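You operate a simulated robot arm through the tools that you are given. There is no shell and no other tool. Be economical: measure what you need, move in short steps, check, and stop when the job is done.

The job below is to be done with a simulated two-armed robot. You get a single attempt, and the scene is never put back.

Task
Open the airer clip, lay the table cloth on the bench and scrub the tea stain out.
Fine: lay it between the wringer and the ironing pad; soap the laundry brush first; hold the cloth as you scrub; stand the brush back on its spot. What is to be rubbed or washed off counts as gone when no trace of it is left.
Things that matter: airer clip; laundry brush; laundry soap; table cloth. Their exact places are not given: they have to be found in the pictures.

The check looks at the end state, three seconds after you hand in, the way a careful person would. Anything else that was tipped, shoved, dropped, spilled or broken makes it a failure. Flat cloth is picked up by pressing the open fingertips on it (5 to 10 N) and closing them slowly along it; thin cloth reads only 2 to 8 mm in the jaws.

Robot
Two 7-joint arms with three-finger grippers on one trunk, on a base that drives. Base frame: it is fixed to the floor where the robot stands at the start and does not move with it; the origin is under the middle of the robot, x ahead of it, y to its left, z up; the surface under the hand at the start is at about z = 0.9. Lengths are in m, angles in rad, forces in N, time in s.
The left shoulder is at the start at [0.03, 0.124, 1.123], the right one opposite. With the tool pointing down near the work surface each hand reaches from about 0.1 to 0.78 m from the robot's upright axis, wherever it stands, measured 20 degrees to its own side. Places, roughly: airer clip [0.8, 0, 1.3]; laundry soap [0.6, -0.4, 0.9]; table cloth (25x17x5 cm) [0.9, 0.3, 1.2]. Payload 2.2 kg a hand.
The tool frame of a hand sits at the grasp point between the pads (the TCP): z along the fingers, y along the line on which they close. The tips reach 0.028 m beyond it. The gripper opens to 0.102 m. The gripper's body begins 0.071 m behind the TCP.
Orientation is that of the tool frame in the base frame, as a unit quaternion [x, y, z, w]. With the fingers straight down and closing along the base's y, the tool's x points along the base's -x, its y along +y and its z along -z.

Tools
- The arms move only by the tool apply_moves. It takes "left_deltas", "right_deltas" or both (then of equal length, played together; a hand with none holds still); each is a list of rows, each a list of 3 entries, a list of its own where there are three numbers: the shift along the tool's x, y, z in cm, then the turn, a rotation vector about the tool's x, y, z in rad, then the gripper command, from -1 (shut) to 1 (fully open), values between in proportion. In form: [[[x, y, z], [ax, ay, az], jaw], ...]. A call has 1 to 20 rows; each row shifts and turns the commanded pose from where the row before left it, along the tool's axes as they then stand. Rows are played at 5 a second. More than 0.05 m and 0.15 rad between two rows, or a gripper value outside its range, and nothing of the call is played. A pose out of reach is approached as far as the arm can. The call stops where the force on the tool passes 50 N (or 10 N more than at its start, if that is more) or the arm is blocked; 0.2 s more then pass. The fingers move at their own pace and stop on an object; they squeeze with about 29 N. The grip force told is the motor's: it shows also when the fingers shut on nothing. Time passes only in rows, and 0.2 s behind the last, so rows that do not move let the fingers close. It gives the time, the measured TCP pose, the force on the tool (base axes), the opening and the grip force at its end, in the units of the frame above (readings bear some noise), with the torque about the TCP (base axes, N m) and any sound that the robot's microphone picked up.
- Cameras (640 x 400 px; columns grow to the right, rows downward): "scene" is now at [0.0587, 0.002, 1.8316]; the picture's right is [0.04, -1.00, 0.00], its down [-0.70, -0.03, -0.71] and it looks along [0.71, 0.03, -0.70] (base axes); focal length 289 px, centre (320, 200). "left" rides on the left gripper at [0.072, 0.038, -0.086] in its tool frame; the picture's right is [-0.47, 0.89, 0.00], its down [-0.60, -0.32, -0.73] and it looks along [-0.65, -0.34, 0.68] (tool axes); focal length 256 px, centre (320, 200). "right" rides on the right gripper at [0.069, 0.044, -0.086] in its tool frame; the picture's right is [-0.53, 0.85, 0.00], its down [-0.58, -0.36, -0.73] and it looks along [-0.62, -0.39, 0.68] (tool axes); focal length 256 px, centre (320, 200).
- camera(camera): a new picture of that camera. No time passes.
- raise_lower(by): slides the trunk up (or, below 0, down) by that many m; the arms and the scene camera ride with it, the base frame stays. It gives what a move gives, with no picture.
- steer(legs): drives the robot by 1 to 6 legs, each [ahead, left, turn to the left] in m, m and rad, along the robot's own axes; the way and the turn of a leg run together, so that a leg with both is an arc; at most 1.5 m and 3.142 rad a leg. The arms and the cameras ride along, it lands a little off, and it stops where it bumps. It gives what a move gives.
- head_to(pan, tilt): turns the head with the scene camera to pan (to the left, within 2.496 rad either way) and tilt (down, from -0.506 to 1.204), counted from straight ahead of the robot. It gives what a move gives.
- point_at(camera, pixels): there is no depth. For up to 12 entries [column, row, z] of the newest picture of that camera ("zoom" is the newest enlarged one), the place [x, y] in the base frame at which the ray of that pixel passes the height z, good to about 0.002 m, but the place of the scene camera against the robot may be out by one fixed shift of up to 0.018 m in any direction. No time passes.
- close_up(camera, box): a new picture of the part [left, top, right, bottom] of that camera's present view, enlarged. No time passes.
- finish_job(): hands the job in; it is judged then, once.

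Keep the steps short. Do not move on a guess: measure, check each grasp and each placing, and mend mistakes. In all there are 80 turns and 78 pictures (those below and enlarged ones count). Leave the grippers open and the arms clear of the work at the hand-in unless told otherwise, and finish with a single line.

The tools are called after "Request:" as a command line: name --argument value ..., lists and objects as JSON in quotes. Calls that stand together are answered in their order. apply_moves: Moves the arms, as the interface text tells. Its arguments: {"type":"object","properties":{"left_deltas":{"type":"array"},"right_deltas":{"type":"array"}},"required":[]} The other tools are called the same way: raise_lower (by) slides the trunk up or down; steer (legs) drives the base; head_to (pan, tilt) turns the head that bears the scene camera; camera (camera) takes a picture; point_at (camera, pixels) gives the place at which the rays of pixels pass given heights; close_up (camera, box) takes an enlarged picture of a part of a camera's view; finish_job () hands the job in.

At the start:

```text
time: 0.0
left_tool_pos: [0.4464, 0.2124, 1.5796]
left_tcp_rot: [-0.001, 1.0, -0.001, 0.001]
left_ft_force: [-0.5, -0.3, 1.3]
left_moment: [0.05, 0.02, 0.02]
left_finger_gap: 0.1023
left_finger_force: 0.1
right_tool_pos: [0.3955, -0.1358, 1.5343]
right_tcp_rot: [0.0, 1.0, 0.001, 0.001]
right_ft_force: [-0.7, -0.3, 1.5]
right_moment: [0.01, 0.02, -0.02]
right_finger_gap: 0.1019
right_finger_force: 0.0
trunk travel left (down, up): [-0.364, 0.176]
robot x, y, heading: [0.0006, 0.0049, 0.002]
head pan, tilt: [0.045, 0.78]
```

scene: 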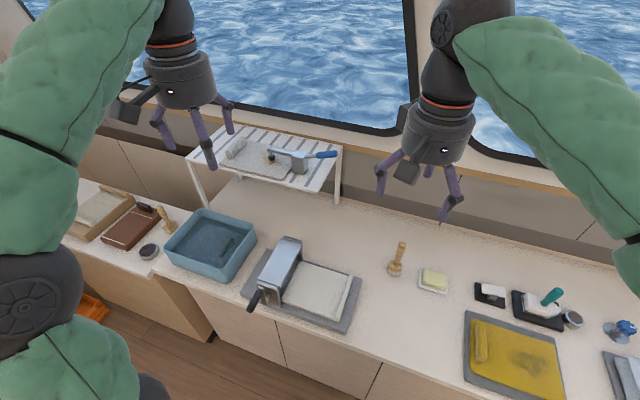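
right: 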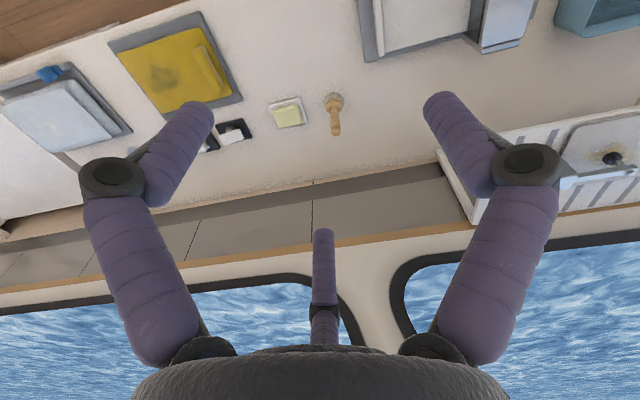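
left: 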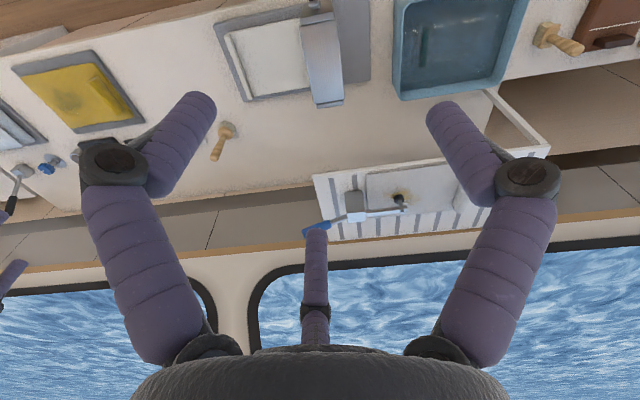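

I see a slatted airer with the cloth and a blue-handled clip around (290,155), a wringer-like thing at (290,275), and several small items on the right. I'll enlarge these parts.

Request:
close_up --camera "scene" --box '[180, 110, 360, 222]'

Request:
close_up --camera "scene" --box '[220, 220, 460, 370]'

Request:
close_up --camera "scene" --box '[400, 250, 640, 400]'

Request:
close_up --camera "scene" --box '[60, 170, 260, 295]'

```text
3.56 times, centred on (270, 166) of scene
```

zoom: 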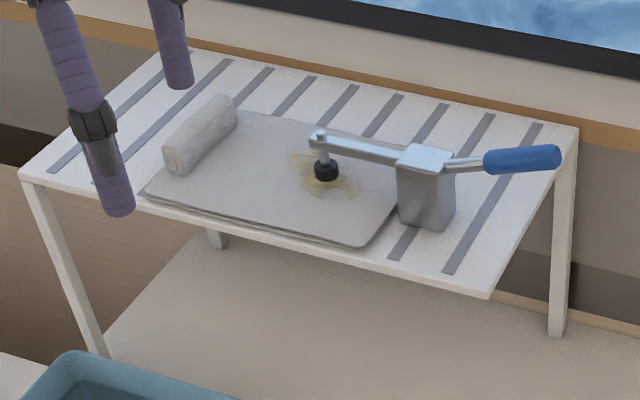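

```text
2.67 times, centred on (340, 295) of scene
```

zoom: 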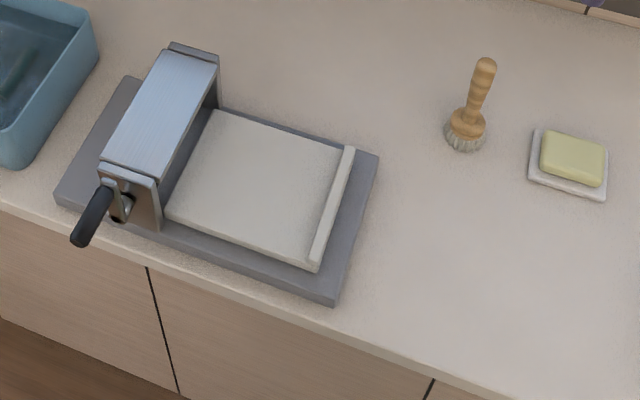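

```text
2.67 times, centred on (520, 325) of scene
```

zoom: 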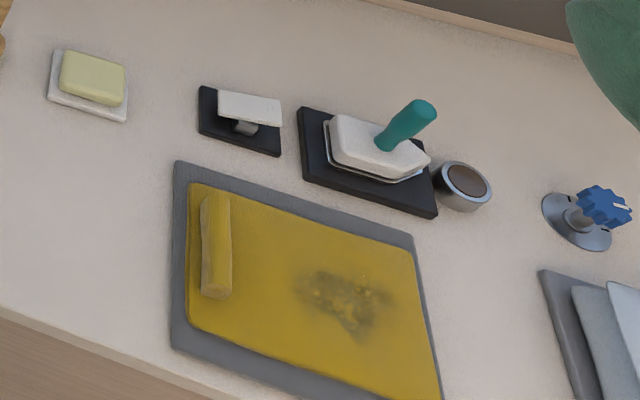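

```text
3.20 times, centred on (160, 232) of scene
```

zoom: 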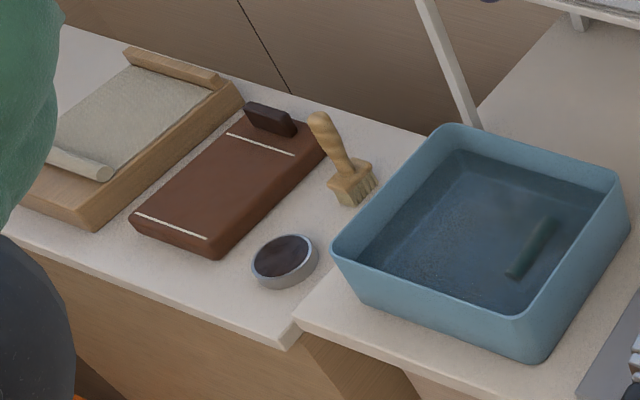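

The cloth lies folded on the airer with a roll on its left edge and the stain under the clip's foot. The ironing pad is not certain yet, so I'll look to the right and to the left.

Request:
head_to --pan -0.6 --tilt 0.85

Request:
camera --camera "scene"

Request:
point_at --camera "scene" --pixels '[[320, 200, 0.9]]'

```text
time: 1.0
left_tool_pos: [0.4469, 0.2123, 1.5796]
left_tcp_rot: [0.0, 1.0, -0.001, 0.0]
left_ft_force: [-0.8, 0.2, 0.4]
left_moment: [0.02, 0.01, 0.0]
left_finger_gap: 0.102
left_finger_force: 0.0
right_tool_pos: [0.3958, -0.1351, 1.535]
right_tcp_rot: [0.0, 1.0, 0.0, 0.0]
right_ft_force: [0.4, 0.2, -0.8]
right_moment: [0.01, -0.03, -0.01]
right_finger_gap: 0.1021
right_finger_force: 0.1
trunk travel left (down, up): [-0.364, 0.176]
robot x, y, heading: [0.0003, 0.0017, 0.001]
head pan, tilt: [-0.6, 0.85]
```

```text
70 pictures are left
```

scene: 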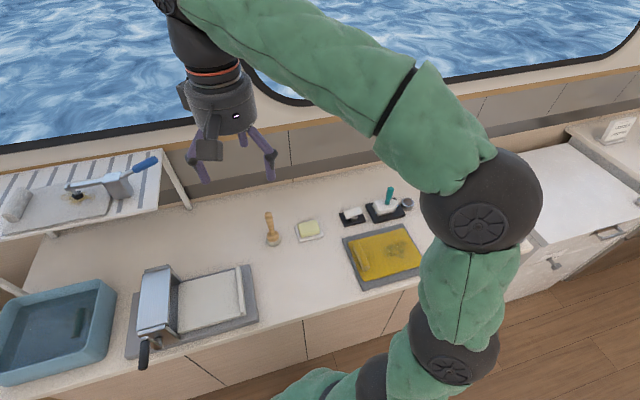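

```text
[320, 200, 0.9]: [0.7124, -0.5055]
```

The right arm hides part of the bench. The right wrist camera saw that area, so I'll enlarge it there.

Request:
close_up --camera "right" --box '[0, 0, 380, 240]'

Request:
close_up --camera "scene" --box '[240, 180, 440, 305]'

```text
1.67 times, centred on (190, 120) of right
```

zoom: 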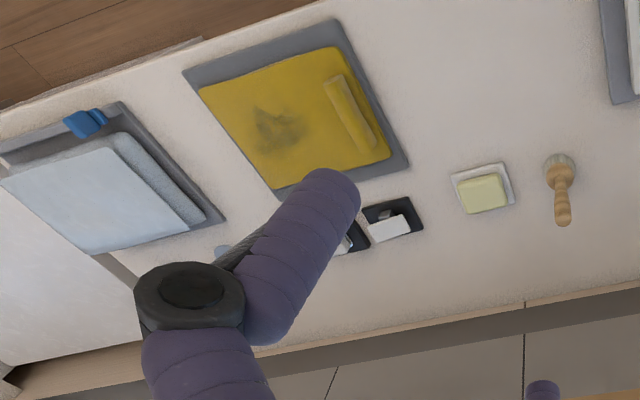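

```text
3.20 times, centred on (340, 242) of scene
```

zoom: 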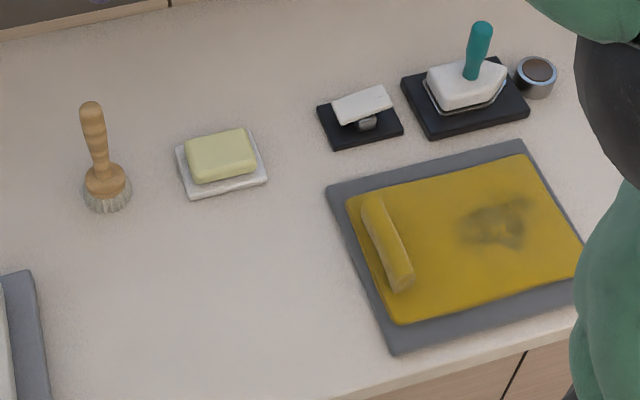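

The gap between the wringer's base and the yellow-cloth mat is the free bench. I'll measure that gap, the brush, the soap and the airer in this scene picture.

Request:
point_at --camera "scene" --pixels '[[250, 265, 0.91], [258, 319, 0.91], [343, 238, 0.905], [362, 291, 0.905], [273, 243, 0.9], [268, 214, 1.0], [308, 231, 0.92], [297, 231, 0.9], [309, 331, 0.9], [386, 310, 0.9], [295, 241, 0.9], [323, 236, 0.9]]'

Request:
head_to --pan 0.1 --tilt 0.5

Request:
close_up --camera "scene" --box '[180, 180, 380, 305]'

Request:
camera --camera "scene"

```text
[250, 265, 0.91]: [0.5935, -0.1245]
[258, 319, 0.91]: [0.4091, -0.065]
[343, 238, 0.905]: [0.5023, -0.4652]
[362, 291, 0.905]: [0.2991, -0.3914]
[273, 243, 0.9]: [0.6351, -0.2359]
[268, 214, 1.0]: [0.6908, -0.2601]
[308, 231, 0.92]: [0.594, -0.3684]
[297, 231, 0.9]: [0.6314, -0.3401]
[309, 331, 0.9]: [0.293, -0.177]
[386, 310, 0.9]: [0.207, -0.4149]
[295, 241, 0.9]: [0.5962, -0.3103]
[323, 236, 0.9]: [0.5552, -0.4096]
```

```text
time: 2.1
left_tool_pos: [0.4454, 0.2116, 1.5794]
left_tcp_rot: [0.0, 1.0, -0.001, 0.0]
left_ft_force: [-0.4, 1.1, -0.5]
left_moment: [0.01, 0.01, -0.02]
left_finger_gap: 0.102
left_finger_force: 0.1
right_tool_pos: [0.3958, -0.136, 1.5349]
right_tcp_rot: [0.0, 1.0, 0.0, 0.0]
right_ft_force: [-0.3, 0.3, -0.2]
right_moment: [0.0, 0.03, -0.02]
right_finger_gap: 0.1019
right_finger_force: 0.0
trunk travel left (down, up): [-0.364, 0.176]
robot x, y, heading: [0.0044, 0.0002, -0.0]
head pan, tilt: [0.099, 0.499]
```

```text
3.20 times, centred on (280, 242) of scene
```

zoom: 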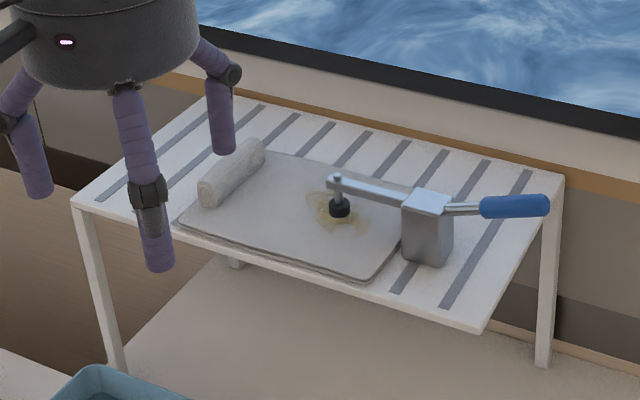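

```text
66 pictures are left
```

scene: 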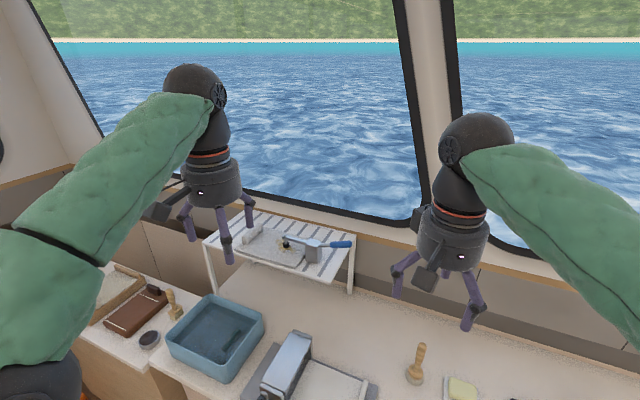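

Next I need the airer's height. I'll take the same points in the scene zoom and in the left wrist picture at two heights each.

Request:
close_up --camera "left" --box '[290, 80, 570, 255]'

Request:
point_at --camera "scene" --pixels '[[286, 242, 1.1], [286, 242, 1.2], [286, 242, 1.3], [343, 244, 1.2], [343, 244, 1.3], [331, 283, 1.1], [331, 283, 1.2], [313, 242, 1.2], [313, 242, 1.3]]'

```text
2.29 times, centred on (430, 168) of left
```

zoom: 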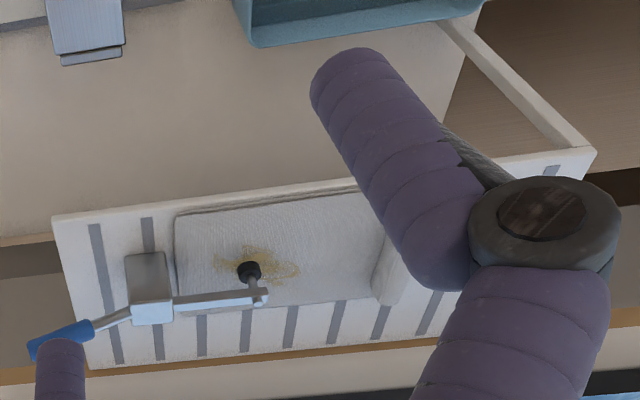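

```text
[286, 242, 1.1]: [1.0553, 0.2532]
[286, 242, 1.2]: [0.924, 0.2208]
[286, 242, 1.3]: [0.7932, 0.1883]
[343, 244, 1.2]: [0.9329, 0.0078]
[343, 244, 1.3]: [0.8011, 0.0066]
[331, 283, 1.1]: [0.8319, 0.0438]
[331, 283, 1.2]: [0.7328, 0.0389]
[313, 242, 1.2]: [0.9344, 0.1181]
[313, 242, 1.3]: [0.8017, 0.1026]
```

Request:
point_at --camera "zoom" --pixels '[[55, 218, 1.1], [55, 218, 1.2], [88, 369, 1.1], [88, 369, 1.2], [248, 270, 1.15], [248, 270, 1.2], [150, 258, 1.2], [150, 258, 1.25], [595, 152, 1.15], [595, 152, 1.2], [50, 345, 1.2], [50, 345, 1.25]]'

Request:
point_at --camera "scene" --pixels '[[329.5, 283, 1.1], [329.5, 283, 1.15], [329.5, 283, 1.2], [356, 236, 1.1], [356, 236, 1.2], [286, 246, 1.15], [286, 246, 1.2], [313, 243, 1.2], [313, 243, 1.25], [340, 244, 1.2], [340, 244, 1.25]]'

```text
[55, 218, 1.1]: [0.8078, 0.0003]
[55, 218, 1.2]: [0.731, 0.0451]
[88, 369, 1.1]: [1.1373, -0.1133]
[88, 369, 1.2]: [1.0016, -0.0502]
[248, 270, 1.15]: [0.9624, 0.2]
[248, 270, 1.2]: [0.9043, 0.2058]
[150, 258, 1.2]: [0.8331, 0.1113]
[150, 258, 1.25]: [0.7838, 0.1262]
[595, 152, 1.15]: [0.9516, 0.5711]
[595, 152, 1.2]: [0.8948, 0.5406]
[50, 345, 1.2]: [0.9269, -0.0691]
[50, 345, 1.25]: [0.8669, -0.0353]
```

```text
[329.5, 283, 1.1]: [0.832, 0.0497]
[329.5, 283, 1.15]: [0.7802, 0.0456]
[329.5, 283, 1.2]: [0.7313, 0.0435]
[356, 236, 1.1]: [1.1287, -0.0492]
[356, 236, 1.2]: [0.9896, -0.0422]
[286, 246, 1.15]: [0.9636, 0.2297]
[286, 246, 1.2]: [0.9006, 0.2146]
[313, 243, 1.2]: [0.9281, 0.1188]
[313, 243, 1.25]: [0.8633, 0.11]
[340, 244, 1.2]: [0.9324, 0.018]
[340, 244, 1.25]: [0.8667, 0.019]
```

The airer's top is at z ≈ 1.2. The clip's handle is near (0.805, 0.003, 1.30), its foot near (0.90, 0.21), and the bench is turned about -0.316 rad. I'll square the robot to the bench and shift left to bring the airer within reach.

Request:
steer --legs '[[0, 0, -0.316], [0, 0.35, 0]]'

Request:
raise_lower --by 0.1

Request:
head_to --pan 0.0 --tilt 0.7

Request:
camera --camera "scene"

Request:
camera --camera "right"

```text
time: 5.4
left_tool_pos: [0.5992, 0.3957, 1.5782]
left_tcp_rot: [0.158, 0.987, -0.001, 0.0]
left_ft_force: [-0.7, 0.4, -0.1]
left_moment: [-0.01, -0.03, 0.0]
left_finger_gap: 0.1018
left_finger_force: 0.1
right_tool_pos: [0.4416, 0.0796, 1.5359]
right_tcp_rot: [0.157, 0.988, 0.0, 0.0]
right_ft_force: [-0.2, 0.0, -0.2]
right_moment: [-0.02, -0.01, 0.01]
right_finger_gap: 0.1021
right_finger_force: 0.1
trunk travel left (down, up): [-0.364, 0.176]
robot x, y, heading: [0.1064, 0.3345, -0.316]
head pan, tilt: [0.099, 0.499]
```

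```text
time: 6.7
left_tool_pos: [0.5978, 0.3946, 1.6785]
left_tcp_rot: [0.158, 0.987, -0.001, 0.001]
left_ft_force: [-0.1, 0.3, 0.0]
left_moment: [-0.01, 0.0, -0.02]
left_finger_gap: 0.102
left_finger_force: 0.1
right_tool_pos: [0.4423, 0.0815, 1.634]
right_tcp_rot: [0.157, 0.988, 0.0, 0.001]
right_ft_force: [0.2, 0.0, 0.2]
right_moment: [-0.01, -0.01, 0.0]
right_finger_gap: 0.1021
right_finger_force: 0.0
trunk travel left (down, up): [-0.464, 0.076]
robot x, y, heading: [0.1114, 0.3302, -0.31]
head pan, tilt: [0.099, 0.499]
```

```text
time: 7.4
left_tool_pos: [0.5987, 0.3953, 1.6786]
left_tcp_rot: [0.16, 0.987, -0.001, 0.001]
left_ft_force: [-0.4, -0.8, 0.5]
left_moment: [0.0, 0.01, -0.01]
left_finger_gap: 0.1021
left_finger_force: 0.1
right_tool_pos: [0.4404, 0.0807, 1.6349]
right_tcp_rot: [0.158, 0.987, 0.0, 0.0]
right_ft_force: [0.1, 0.3, -0.4]
right_moment: [0.01, 0.0, -0.02]
right_finger_gap: 0.1022
right_finger_force: 0.0
trunk travel left (down, up): [-0.464, 0.076]
robot x, y, heading: [0.1088, 0.3314, -0.319]
head pan, tilt: [0.0, 0.7]
```

```text
64 pictures are left
```

scene: 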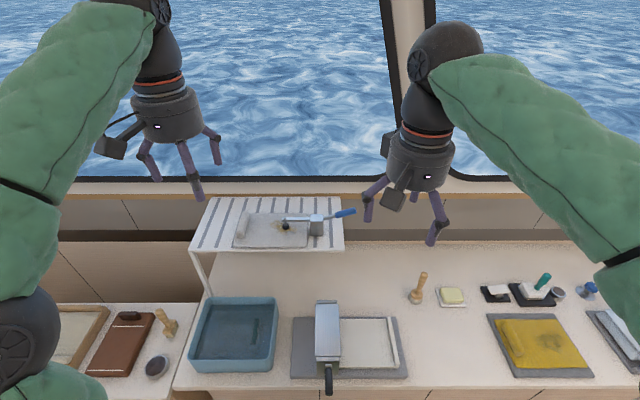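

```text
63 pictures are left
```

right: 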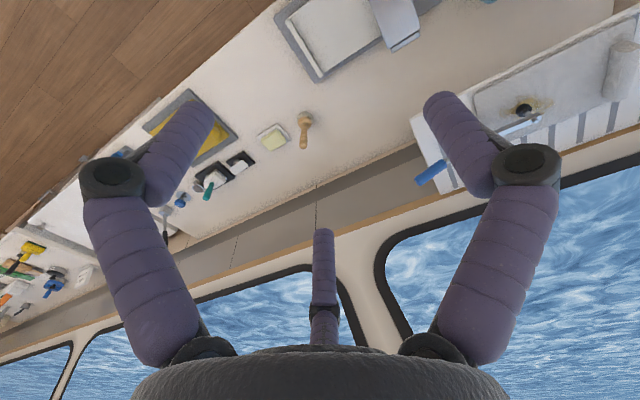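

The view is square now. I'll take a close look at the clip.

Request:
close_up --camera "scene" --box '[220, 190, 380, 290]'

Request:
point_at --camera "scene" --pixels '[[286, 218, 1.28], [316, 217, 1.28], [338, 213, 1.3], [352, 210, 1.3], [286, 228, 1.2], [245, 213, 1.2], [235, 247, 1.2], [308, 247, 1.2], [344, 250, 1.2], [189, 249, 1.2], [316, 236, 1.2]]'

Request:
close_up --camera "right" --box '[400, 20, 640, 200]'

Request:
point_at --camera "right" --pixels '[[418, 181, 1.25], [418, 181, 1.3], [418, 181, 1.35], [444, 166, 1.25], [444, 166, 1.3]]'

```text
4.00 times, centred on (300, 240) of scene
```

zoom: 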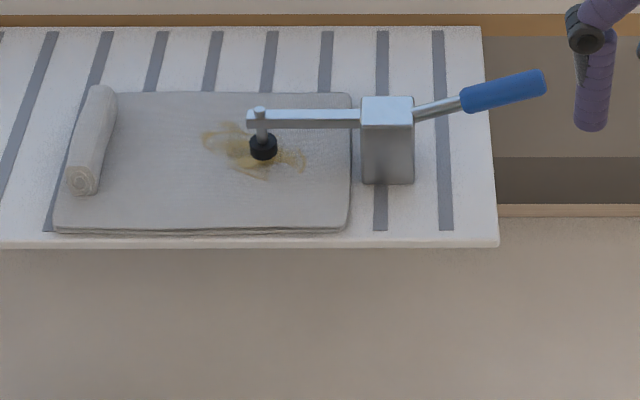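

```text
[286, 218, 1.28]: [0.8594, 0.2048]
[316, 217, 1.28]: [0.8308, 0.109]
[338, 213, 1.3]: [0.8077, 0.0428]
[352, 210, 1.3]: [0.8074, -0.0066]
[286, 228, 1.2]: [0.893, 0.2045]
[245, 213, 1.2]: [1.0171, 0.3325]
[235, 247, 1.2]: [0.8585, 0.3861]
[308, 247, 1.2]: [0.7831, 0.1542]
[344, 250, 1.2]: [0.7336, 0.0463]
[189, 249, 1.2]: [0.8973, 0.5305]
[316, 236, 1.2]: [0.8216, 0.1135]
```

```text
2.22 times, centred on (520, 110) of right
```

zoom: 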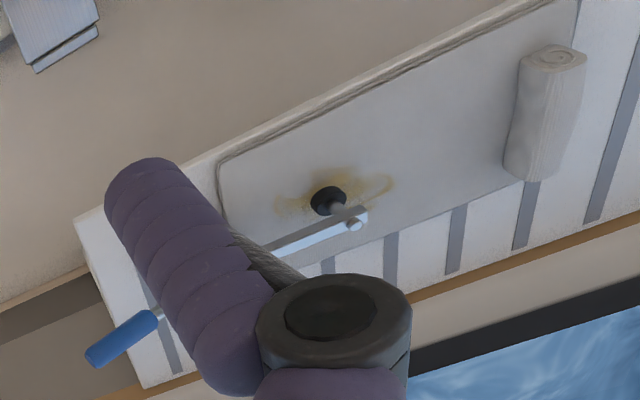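

```text
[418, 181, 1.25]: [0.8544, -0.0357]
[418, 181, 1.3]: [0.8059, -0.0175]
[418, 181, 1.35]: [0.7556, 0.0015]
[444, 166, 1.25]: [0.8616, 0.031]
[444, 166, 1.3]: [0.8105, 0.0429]
```

The foot arm is level. The blue handle runs along the bench's length in a vertical plane at depth d≈0.755, at z≈1.30 and rising to the right. I'll turn the right hand so its jaws close across the handle.

Request:
apply_moves --right_deltas '[[[0, 0, 0], [0, 0, -0.143], 1], [[0, 0, 0], [0, 0, -0.143], 1], [[0, 0, 0], [0, 0, -0.143], 1], [[0, 0, 0], [0, 0, -0.143], 1], [[0, 0, 0], [0, 0, -0.143], 1], [[0, 0, 0], [0, 0, -0.143], 1], [[0, 0, 0], [0, 0, -0.143], 1], [[0, 0, 0], [0, 0, -0.143], 1], [[0, 0, 0], [0, 0, -0.143], 1], [[0, 0, 0], [0, 0, -0.143], 1], [[0, 0, 0], [0, 0, -0.141], 1]]'

```text
time: 9.8
left_tool_pos: [0.5986, 0.3952, 1.6792]
left_tcp_rot: [0.159, 0.987, -0.001, 0.001]
left_ft_force: [-0.3, 0.0, 0.1]
left_moment: [0.02, 0.01, 0.01]
left_finger_gap: 0.1022
left_finger_force: 0.0
right_tool_pos: [0.4418, 0.081, 1.6356]
right_tcp_rot: [-0.587, 0.809, 0.0, 0.001]
right_ft_force: [-0.2, 0.2, -0.8]
right_moment: [0.01, 0.0, -0.05]
right_finger_gap: 0.102
right_finger_force: 0.0
trunk travel left (down, up): [-0.464, 0.076]
robot x, y, heading: [0.1072, 0.3315, -0.314]
head pan, tilt: [0.0, 0.7]
```

Jaws now close along depth. I'll move out over the handle, stopping about 13 cm above it.

Request:
apply_moves --right_deltas '[[[-0.7, -4.5, 0], [0, 0, 0], 1], [[-0.7, -4.5, 0], [0, 0, 0], 1], [[-0.7, -4.5, 0.0], [0, 0, 0], 1], [[-0.7, -4.5, 1.0], [0, 0, 0], 1], [[-0.7, -4.5, 2], [0, 0, 0], 1], [[-0.7, -4.5, 2], [0, 0, 0], 1], [[-0.7, -4.5, 2], [0, 0, 0], 1], [[-0.4, -4.5, 2], [0, 0, 0], 1], [[0, 0, 4], [0, 0, 0], 1], [[0, 0, 4], [0, 0, 0], 1], [[0, 0, 3], [0, 0, 0], 1], [[0, 0, 0], [0, 0, 0], 1]]'

Request:
camera --camera "right"

Request:
close_up --camera "scene" --box '[220, 150, 420, 275]'

```text
time: 12.4
left_tool_pos: [0.5977, 0.3953, 1.6789]
left_tcp_rot: [0.158, 0.987, -0.001, 0.001]
left_ft_force: [0.3, 0.8, 0.0]
left_moment: [0.0, -0.02, -0.03]
left_finger_gap: 0.1023
left_finger_force: 0.0
right_tool_pos: [0.7017, 0.0401, 1.3943]
right_tcp_rot: [-0.586, 0.81, 0.0, 0.0]
right_ft_force: [1.0, 0.5, 0.3]
right_moment: [0.02, -0.01, 0.01]
right_finger_gap: 0.1023
right_finger_force: 0.2
right hand out of reach, approached as far as the arm can: row 4, 5, 6, 7, 8
trunk travel left (down, up): [-0.464, 0.076]
robot x, y, heading: [0.1092, 0.3342, -0.316]
head pan, tilt: [0.0, 0.7]
```

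```text
60 pictures are left
```

right: 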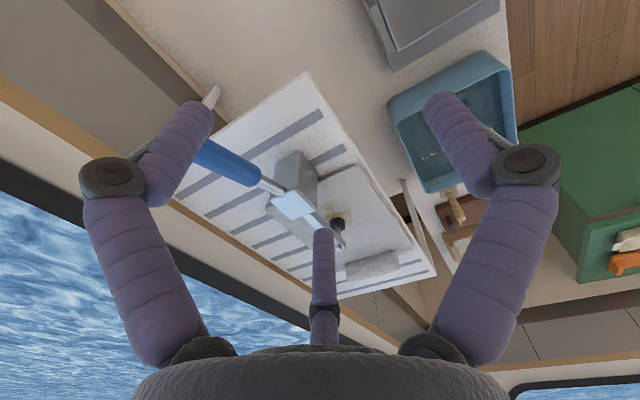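

```text
3.20 times, centred on (320, 212) of scene
```

zoom: 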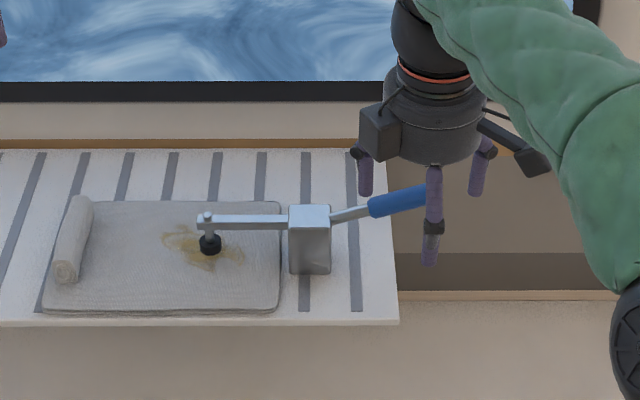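

The hand stopped 10 cm short, at d = 0.654. I'll raise the trunk to bring the shoulder level with the work and reach again.

Request:
raise_lower --by 0.075

Request:
apply_moves --right_deltas '[[[0, 0, 4], [0, 0, 0], 1], [[0, 0, 2], [0, 0, 0], 1], [[0, -3, 0], [0, 0, 0], 1], [[0, -3, 0], [0, 0, 0], 1], [[0, -3, 0], [0, 0, 0], 1], [[0, -1.1, 0], [0, 0, 0], 1], [[0, 0, 0], [0, 0, 0], 1]]'

```text
time: 13.6
left_tool_pos: [0.5972, 0.3961, 1.754]
left_tcp_rot: [0.158, 0.987, -0.001, 0.0]
left_ft_force: [-0.7, 0.8, -0.1]
left_moment: [0.0, 0.03, -0.01]
left_finger_gap: 0.1018
left_finger_force: 0.1
right_tool_pos: [0.705, 0.0394, 1.4692]
right_tcp_rot: [-0.587, 0.81, 0.0, 0.0]
right_ft_force: [0.6, 0.8, -1.0]
right_moment: [0.0, 0.01, -0.01]
right_finger_gap: 0.1021
right_finger_force: 0.1
trunk travel left (down, up): [-0.539, 0.001]
robot x, y, heading: [0.1086, 0.3331, -0.32]
head pan, tilt: [0.0, 0.7]
```

```text
time: 15.2
left_tool_pos: [0.5985, 0.3957, 1.7536]
left_tcp_rot: [0.159, 0.987, -0.001, 0.0]
left_ft_force: [0.4, 0.2, 0.2]
left_moment: [-0.02, 0.02, 0.03]
left_finger_gap: 0.1022
left_finger_force: 0.1
right_tool_pos: [0.7708, 0.0165, 1.403]
right_tcp_rot: [-0.586, 0.81, 0.0, 0.0]
right_ft_force: [0.7, 0.1, -0.2]
right_moment: [-0.01, 0.01, 0.0]
right_finger_gap: 0.1023
right_finger_force: 0.0
right hand out of reach, approached as far as the arm can: row 5, 6
trunk travel left (down, up): [-0.539, 0.001]
robot x, y, heading: [0.1045, 0.3313, -0.321]
head pan, tilt: [0.0, 0.7]
```

Only 3 cm short now. I'll lower to just above the handle, then extend again.

Request:
apply_moves --right_deltas '[[[0, 0, 3], [0, 0, 0], 1], [[0, -2, 0], [0, 0, 0], 1], [[0, -1, 0], [0, 0, 0], 1], [[0, 0, 0], [0, 0, 0], 1]]'

Request:
camera --camera "right"

Request:
close_up --camera "scene" --box '[240, 200, 400, 300]'

```text
time: 16.1
left_tool_pos: [0.5984, 0.3959, 1.7538]
left_tcp_rot: [0.158, 0.987, -0.001, 0.001]
left_ft_force: [0.5, -0.2, 0.5]
left_moment: [0.02, 0.02, 0.05]
left_finger_gap: 0.1019
left_finger_force: 0.0
right_tool_pos: [0.7773, 0.016, 1.3719]
right_tcp_rot: [-0.586, 0.81, 0.0, 0.0]
right_ft_force: [-0.9, 0.7, 0.3]
right_moment: [0.0, -0.01, 0.01]
right_finger_gap: 0.1019
right_finger_force: 0.0
right hand out of reach, approached as far as the arm can: row 2, 3
trunk travel left (down, up): [-0.539, 0.001]
robot x, y, heading: [0.106, 0.3334, -0.314]
head pan, tilt: [0.0, 0.7]
```

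```text
58 pictures are left
```

right: 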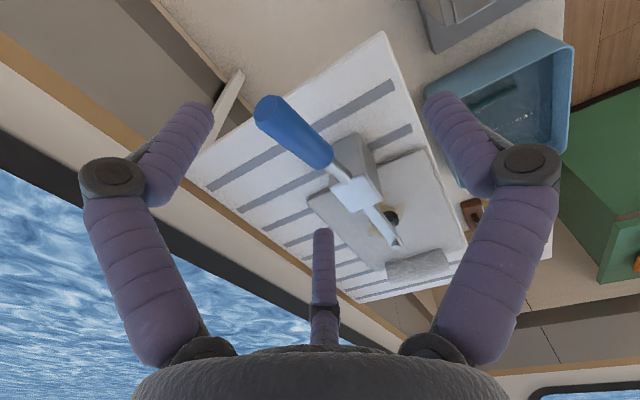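

```text
4.00 times, centred on (320, 250) of scene
```

zoom: 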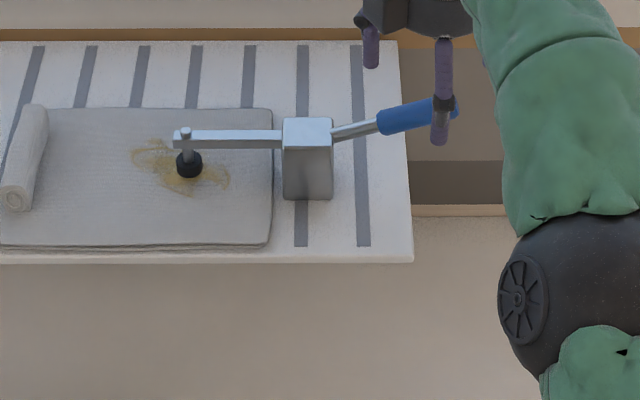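

The handle lies between the fingers. I'll lower 6.3 cm around it.

Request:
apply_moves --right_deltas '[[[0, 0, 3], [0, 0, 0], 1], [[0, -1, 2], [0, 0, 0], 1], [[0, -0.5, 1.2], [0, 0, 0], 1], [[0, 0, 0], [0, 0, 0], 1]]'

Request:
camera --camera "right"

```text
time: 17.1
left_tool_pos: [0.5984, 0.3963, 1.7534]
left_tcp_rot: [0.158, 0.987, 0.0, 0.001]
left_ft_force: [-0.2, -0.6, -0.1]
left_moment: [0.0, 0.0, -0.02]
left_finger_gap: 0.1021
left_finger_force: 0.1
right_tool_pos: [0.7882, 0.012, 1.311]
right_tcp_rot: [-0.586, 0.81, 0.0, 0.0]
right_ft_force: [-0.2, -0.6, -0.1]
right_moment: [0.01, 0.0, -0.03]
right_finger_gap: 0.1019
right_finger_force: 0.1
right hand out of reach, approached as far as the arm can: row 3
trunk travel left (down, up): [-0.539, 0.001]
robot x, y, heading: [0.106, 0.3351, -0.317]
head pan, tilt: [0.0, 0.7]
```

```text
56 pictures are left
```

right: 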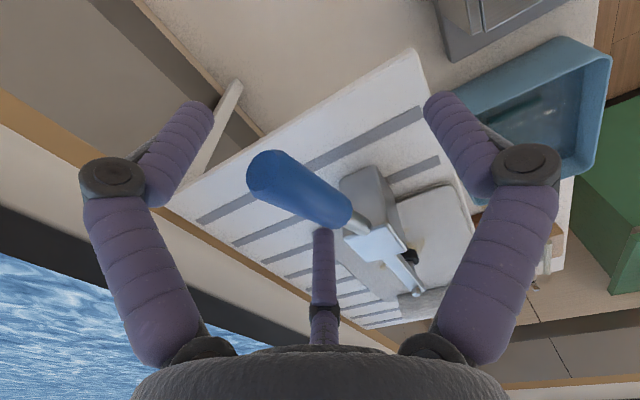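

The handle sits between the pads, about 1 cm toward the far finger. I'll close gently and read the force.

Request:
apply_moves --right_deltas '[[[0, 0, 0], [0, 0, 0], 0.2], [[0, 0, 0], [0, 0, 0], -0.1], [[0, 0, 0], [0, 0, 0], -0.4], [[0, 0, 0], [0, 0, 0], -0.7], [[0, 0, 0], [0, 0, 0], -0.7]]'

```text
time: 18.4
left_tool_pos: [0.6036, 0.4009, 1.7521]
left_tcp_rot: [0.158, 0.987, -0.002, 0.0]
left_ft_force: [-0.8, -0.6, 0.2]
left_moment: [0.02, 0.01, 0.02]
left_finger_gap: 0.102
left_finger_force: 0.1
right_tool_pos: [0.7934, 0.0186, 1.3098]
right_tcp_rot: [-0.588, 0.809, -0.001, 0.002]
right_ft_force: [32.7, 21.8, 9.5]
right_moment: [0.59, -0.45, 0.17]
right_finger_gap: 0.0795
right_finger_force: 28.5
trunk travel left (down, up): [-0.539, 0.001]
robot x, y, heading: [0.1086, 0.334, -0.319]
head pan, tilt: [0.0, 0.7]
```

The gap stopped at 8 cm with side force, which is not a clean grip. I'll look.

Request:
camera --camera "right"

Request:
close_up --camera "scene" --box '[240, 200, 400, 300]'

```text
55 pictures are left
```

right: 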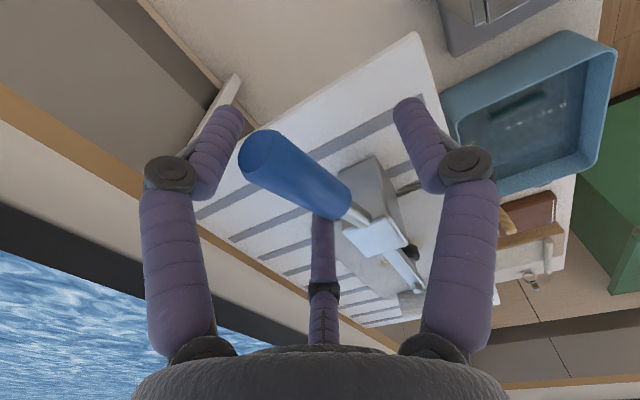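

```text
4.00 times, centred on (320, 250) of scene
```

zoom: 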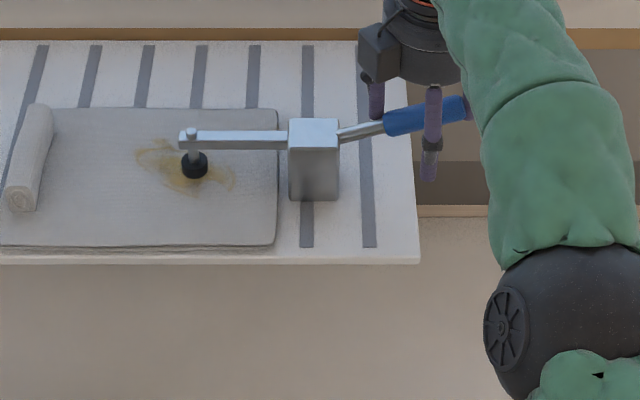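

Request:
point_at --camera "right" --pixels '[[264, 158, 1.29], [264, 158, 1.31], [264, 158, 1.33], [344, 206, 1.29], [344, 206, 1.31], [215, 125, 1.283], [412, 115, 1.283], [322, 225, 1.283]]'

Request:
point_at --camera "zoom" --pixels '[[466, 107, 1.31], [466, 107, 1.33], [385, 123, 1.29], [385, 123, 1.31], [428, 172, 1.283]]'

```text
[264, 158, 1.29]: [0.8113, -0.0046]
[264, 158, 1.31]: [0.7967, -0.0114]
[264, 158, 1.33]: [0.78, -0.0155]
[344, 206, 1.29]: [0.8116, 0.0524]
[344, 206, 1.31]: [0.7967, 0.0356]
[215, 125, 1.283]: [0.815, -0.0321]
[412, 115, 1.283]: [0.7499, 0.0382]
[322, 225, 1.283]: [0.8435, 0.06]
```

```text
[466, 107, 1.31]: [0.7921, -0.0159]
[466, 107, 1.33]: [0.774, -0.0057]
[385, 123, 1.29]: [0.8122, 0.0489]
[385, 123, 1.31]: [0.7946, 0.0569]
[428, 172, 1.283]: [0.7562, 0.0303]
```

Those tip positions show three fingers around the TCP: one on the near side, two on the far side at ±l. One of the far pair met the rod early. Turning the hand 60° about its axis puts the single finger on the far side, which suits the reach limit. I'll open, rise, turn, and lower again.

Request:
apply_moves --right_deltas '[[[0, 0, 0], [0, 0, 0], 1], [[0, 0, 0], [0, 0, 0], 1], [[0, 0, -4], [0, 0, 0], 1], [[0, 0, -3], [0, 0, 0], 1], [[0, 0, 0], [0, 0, 0.1496], 1], [[0, 0, 0], [0, 0, 0.1496], 1], [[0, 0, 0], [0, 0, 0.1496], 1], [[0, 0, 0], [0, 0, 0.1496], 1], [[0, 0, 0], [0, 0, 0.1496], 1], [[0, 0, 0], [0, 0, 0.1496], 1], [[0, 0, 0], [0, 0, 0.1496], 1], [[0, 0, 0], [0, 0, 0], 1]]'

Request:
camera --camera "right"

```text
time: 20.9
left_tool_pos: [0.5986, 0.3949, 1.7548]
left_tcp_rot: [0.158, 0.987, -0.001, 0.001]
left_ft_force: [-0.1, 0.3, 0.0]
left_moment: [0.01, 0.0, 0.02]
left_finger_gap: 0.1019
left_finger_force: 0.2
right_tool_pos: [0.7745, 0.016, 1.3679]
right_tcp_rot: [-0.103, 0.995, -0.001, 0.0]
right_ft_force: [-0.1, 0.1, -0.4]
right_moment: [0.02, 0.01, 0.0]
right_finger_gap: 0.1019
right_finger_force: 0.1
right hand out of reach, approached as far as the arm can: row 3, 4
trunk travel left (down, up): [-0.539, 0.001]
robot x, y, heading: [0.11, 0.3326, -0.314]
head pan, tilt: [0.0, 0.7]
```

```text
53 pictures are left
```

right: 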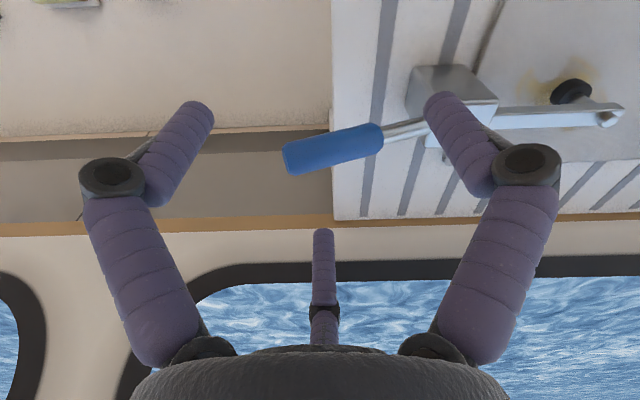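

The single finger is now on the far side with the pair on the near side, and the handle is in the middle. I'll lower around it, then close.

Request:
apply_moves --right_deltas '[[[0, 0, 3], [0, 0, 0], 1], [[-0.7, -0.4, 2], [0, 0, 0], 1], [[-0.6, 0.1, 1], [0, 0, 0], 1], [[0, 0, 0], [0, 0, 0], 1], [[0, 0, 0], [0, 0, 0], 0.4], [[0, 0, 0], [0, 0, 0], 0.0], [[0, 0, 0], [0, 0, 0], -0.4], [[0, 0, 0], [0, 0, 0], -0.7], [[0, 0, 0], [0, 0, 0], -0.7]]'

Request:
camera --camera "right"

```text
time: 22.9
left_tool_pos: [0.6039, 0.3946, 1.7523]
left_tcp_rot: [0.158, 0.987, -0.001, -0.001]
left_ft_force: [-0.1, 0.6, -1.1]
left_moment: [0.0, -0.01, 0.01]
left_finger_gap: 0.102
left_finger_force: 0.1
right_tool_pos: [0.7944, 0.0148, 1.3074]
right_tcp_rot: [-0.103, 0.995, -0.001, 0.003]
right_ft_force: [30.3, -9.1, 7.6]
right_moment: [0.33, 0.14, 0.66]
right_finger_gap: 0.0368
right_finger_force: 44.8
trunk travel left (down, up): [-0.539, 0.001]
robot x, y, heading: [0.1059, 0.3306, -0.318]
head pan, tilt: [0.0, 0.7]
```

```text
52 pictures are left
```

right: 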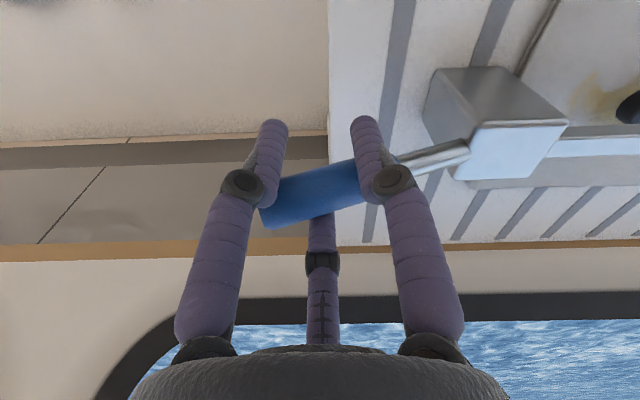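

The handle is firmly held by all three fingers. I'll try lifting gently first.

Request:
apply_moves --right_deltas '[[[0, 0, -0.5], [0, 0, 0], -0.7], [[0, 0, -0.5], [0, 0, 0], -0.7], [[0, 0, -0.5], [0, 0, 0], -0.7], [[0, 0, -0.5], [0, 0, 0], -0.7]]'

```text
time: 23.9
left_tool_pos: [0.6095, 0.3946, 1.7509]
left_tcp_rot: [0.157, 0.988, -0.002, -0.002]
left_ft_force: [0.2, 0.1, 0.1]
left_moment: [-0.01, -0.02, 0.03]
left_finger_gap: 0.102
left_finger_force: 0.0
right_tool_pos: [0.7946, 0.0158, 1.3206]
right_tcp_rot: [-0.105, 0.994, 0.001, -0.002]
right_ft_force: [36.8, -2.3, -21.5]
right_moment: [-1.06, 0.66, 0.5]
right_finger_gap: 0.037
right_finger_force: 44.9
trunk travel left (down, up): [-0.539, 0.001]
robot x, y, heading: [0.1061, 0.3281, -0.315]
head pan, tilt: [0.0, 0.7]
```

Request:
close_up --camera "scene" --box '[240, 200, 400, 300]'

```text
4.00 times, centred on (320, 250) of scene
```

zoom: 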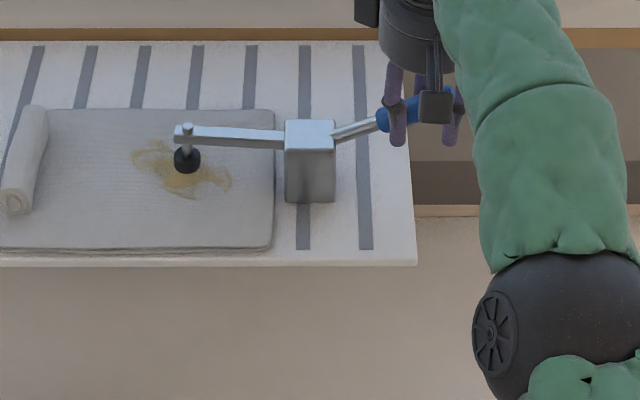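

Lifting the handle raises the foot, so the clip opens upward. The arm is straining forward at about 37 N, though. I'll release, rise, and drive 4 cm ahead before gripping again.

Request:
apply_moves --right_deltas '[[[0, 0, 0], [0, 0, 0], 0.3], [[0, 0, 0], [0, 0, 0], 1], [[0.9, 0.5, 0], [0, 0, 0], 1], [[0, 0, -4], [0, 0, 0], 1], [[0, 0, -3], [0, 0, 0], 1]]'

Request:
steer --legs '[[0.04, 0, 0]]'

Request:
camera --camera "scene"

Request:
camera --camera "right"

```text
time: 25.1
left_tool_pos: [0.5977, 0.3959, 1.7543]
left_tcp_rot: [0.158, 0.987, 0.0, 0.001]
left_ft_force: [-0.4, 0.6, 0.6]
left_moment: [0.0, -0.01, 0.02]
left_finger_gap: 0.1021
left_finger_force: 0.1
right_tool_pos: [0.772, 0.0222, 1.3956]
right_tcp_rot: [-0.103, 0.995, 0.0, 0.0]
right_ft_force: [-0.4, 0.8, -1.0]
right_moment: [-0.03, -0.05, 0.02]
right_finger_gap: 0.1019
right_finger_force: 0.2
right hand out of reach, approached as far as the arm can: row 5
trunk travel left (down, up): [-0.539, 0.001]
robot x, y, heading: [0.1091, 0.3326, -0.314]
head pan, tilt: [0.0, 0.7]
```

```text
time: 26.0
left_tool_pos: [0.6282, 0.3865, 1.757]
left_tcp_rot: [0.157, 0.988, -0.003, 0.004]
left_ft_force: [-0.3, 0.8, 0.6]
left_moment: [-0.04, -0.09, 0.03]
left_finger_gap: 0.1018
left_finger_force: 0.1
right_tool_pos: [0.8039, 0.0124, 1.4009]
right_tcp_rot: [-0.104, 0.995, -0.001, 0.004]
right_ft_force: [-0.5, 0.8, -0.9]
right_moment: [-0.04, -0.07, 0.02]
right_finger_gap: 0.102
right_finger_force: 0.1
trunk travel left (down, up): [-0.539, 0.001]
robot x, y, heading: [0.1443, 0.3165, -0.316]
head pan, tilt: [0.0, 0.7]
```

```text
50 pictures are left
```

scene: 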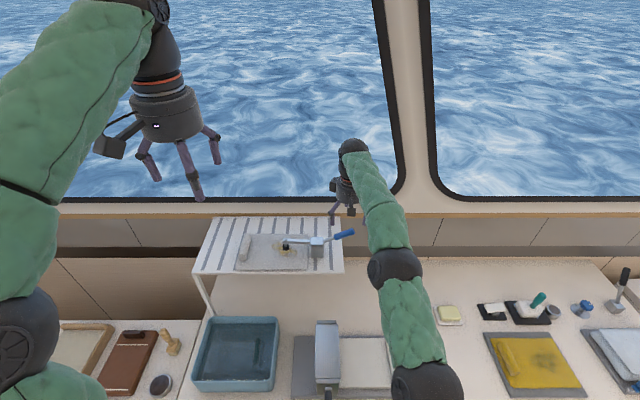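

```text
49 pictures are left
```

right: 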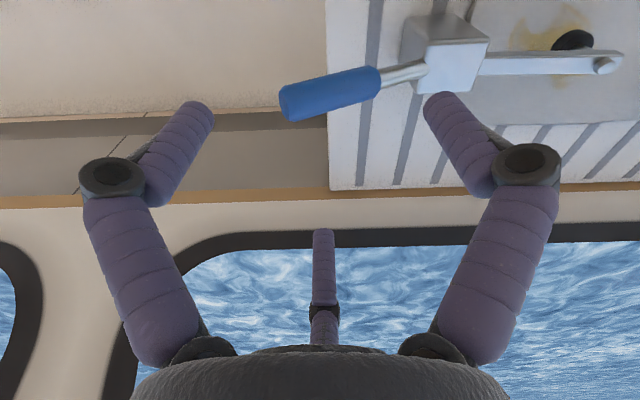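

Now there is reach to spare. I'll lower around the handle again and close.

Request:
apply_moves --right_deltas '[[[0.5, 0.3, 4], [0, 0, 0], 1], [[0, 0, 3], [0, 0, 0], 1], [[0, 0, 1.6], [0, 0, 0], 1], [[0, 0, 0], [0, 0, 0], 0.3], [[0, 0, 0], [0, 0, 0], -0.2], [[0, 0, 0], [0, 0, 0], -0.7], [[0, 0, 0], [0, 0, 0], -0.7]]'

```text
time: 27.6
left_tool_pos: [0.6271, 0.3895, 1.756]
left_tcp_rot: [0.158, 0.988, -0.002, 0.004]
left_ft_force: [-0.1, 0.2, -0.6]
left_moment: [-0.02, 0.01, -0.01]
left_finger_gap: 0.1018
left_finger_force: 0.0
right_tool_pos: [0.7953, 0.0171, 1.3114]
right_tcp_rot: [-0.104, 0.995, 0.001, -0.003]
right_ft_force: [-35.7, 23.4, -5.4]
right_moment: [0.3, 0.35, 0.41]
right_finger_gap: 0.0369
right_finger_force: 45.6
trunk travel left (down, up): [-0.539, 0.001]
robot x, y, heading: [0.1446, 0.3176, -0.316]
head pan, tilt: [0.0, 0.7]
```

Held again, now pushed the other way, so I'll ease back 1 cm. Then I'll lift along the handle's arc to about 45°.

Request:
apply_moves --right_deltas '[[[0.5, 0.3, 0], [0, 0, 0], -0.7], [[0.37, 0.2, 0], [0, 0, 0], -0.7], [[-0.17, 0.3, -0.8], [0, 0, 0], -0.7], [[-0.18, 0.3, -0.85], [0, 0, 0], -0.7], [[-0.33, 0.58, -0.87], [0, 0, 0], -0.7], [[-0.34, 0.58, -0.88], [0, 0, 0], -0.7]]'

Request:
close_up --camera "scene" --box '[220, 190, 380, 290]'

```text
time: 29.0
left_tool_pos: [0.6335, 0.3839, 1.7557]
left_tcp_rot: [0.157, 0.988, -0.002, 0.002]
left_ft_force: [-0.5, 0.2, 0.3]
left_moment: [-0.04, -0.04, 0.0]
left_finger_gap: 0.1017
left_finger_force: 0.0
right_tool_pos: [0.8012, 0.0322, 1.348]
right_tcp_rot: [-0.101, 0.995, -0.001, 0.004]
right_ft_force: [-6.5, -4.9, -10.6]
right_moment: [-1.1, 0.25, -0.39]
right_finger_gap: 0.037
right_finger_force: 44.5
trunk travel left (down, up): [-0.539, 0.001]
robot x, y, heading: [0.145, 0.3198, -0.314]
head pan, tilt: [0.0, 0.7]
```

```text
4.00 times, centred on (300, 240) of scene
```

zoom: 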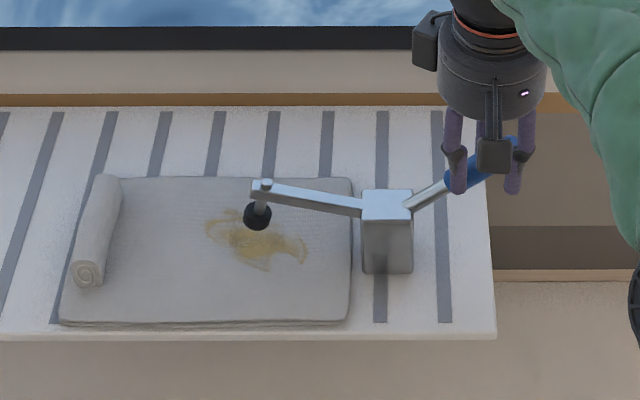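

The arm is rising well. I'll continue along the arc towards upright.

Request:
apply_moves --right_deltas '[[[-0.43, 0.75, -0.68], [0, 0, 0], -0.7], [[-0.44, 0.76, -0.68], [0, 0, 0], -0.7], [[-0.51, 0.88, -0.42], [0, 0, 0], -0.7], [[-0.51, 0.88, -0.42], [0, 0, 0], -0.7], [[0, 0, 0], [0, 0, 0], -0.7]]'

Request:
close_up --camera "scene" --box '[220, 190, 380, 290]'

```text
time: 30.2
left_tool_pos: [0.6317, 0.3849, 1.7547]
left_tcp_rot: [0.158, 0.987, -0.003, 0.002]
left_ft_force: [0.6, -0.6, 1.3]
left_moment: [0.01, -0.03, 0.01]
left_finger_gap: 0.1019
left_finger_force: 0.0
right_tool_pos: [0.8099, 0.0732, 1.3675]
right_tcp_rot: [-0.105, 0.995, 0.001, 0.0]
right_ft_force: [-10.9, 6.1, 1.5]
right_moment: [0.27, 0.2, -0.24]
right_finger_gap: 0.019
right_finger_force: 2.6
trunk travel left (down, up): [-0.539, 0.001]
robot x, y, heading: [0.1447, 0.3244, -0.32]
head pan, tilt: [0.0, 0.7]
```

```text
4.00 times, centred on (300, 240) of scene
```

zoom: 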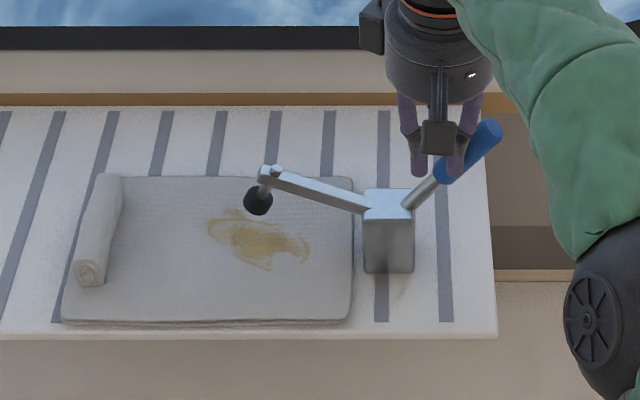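

The handle slipped out at about 50°, and the clip stays where it was. I'll rise, go to the handle's right side and push it further over with shut fingers.

Request:
apply_moves --right_deltas '[[[0, 0, -4], [0, 0, 0], -1], [[0, 0, -4], [0, 0, 0], -1], [[2.1, -3.7, 0], [0, 0, 0], -1], [[2.3, -4.0, 0], [0, 0, 0], -1], [[0, 0, 4], [0, 0, 0], -1], [[0, 0, 4], [0, 0, 0], -1], [[0, 0, 0.5], [0, 0, 0], -1]]'

Request:
close_up --camera "scene" --box '[220, 190, 380, 290]'

Request:
camera --camera "right"

```text
time: 31.8
left_tool_pos: [0.635, 0.3839, 1.7547]
left_tcp_rot: [0.157, 0.988, -0.002, 0.001]
left_ft_force: [-0.2, 0.1, 0.7]
left_moment: [0.0, -0.01, -0.01]
left_finger_gap: 0.102
left_finger_force: 0.1
right_tool_pos: [0.7787, -0.0123, 1.3589]
right_tcp_rot: [-0.105, 0.995, 0.0, 0.0]
right_ft_force: [-0.6, -0.7, 0.3]
right_moment: [0.03, -0.01, -0.01]
right_finger_gap: 0.0018
right_finger_force: 28.8
right hand out of reach, approached as far as the arm can: row 2
trunk travel left (down, up): [-0.539, 0.001]
robot x, y, heading: [0.1429, 0.3212, -0.317]
head pan, tilt: [0.0, 0.7]
```

```text
4.00 times, centred on (300, 240) of scene
```

zoom: 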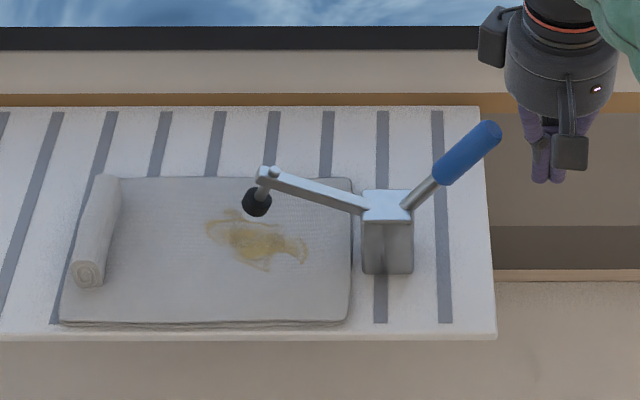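

```text
45 pictures are left
```

right: 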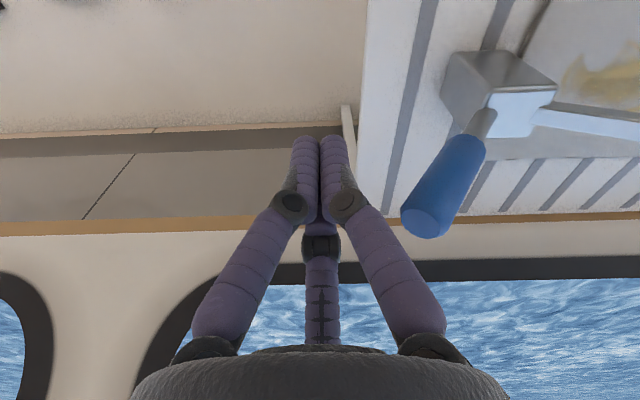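

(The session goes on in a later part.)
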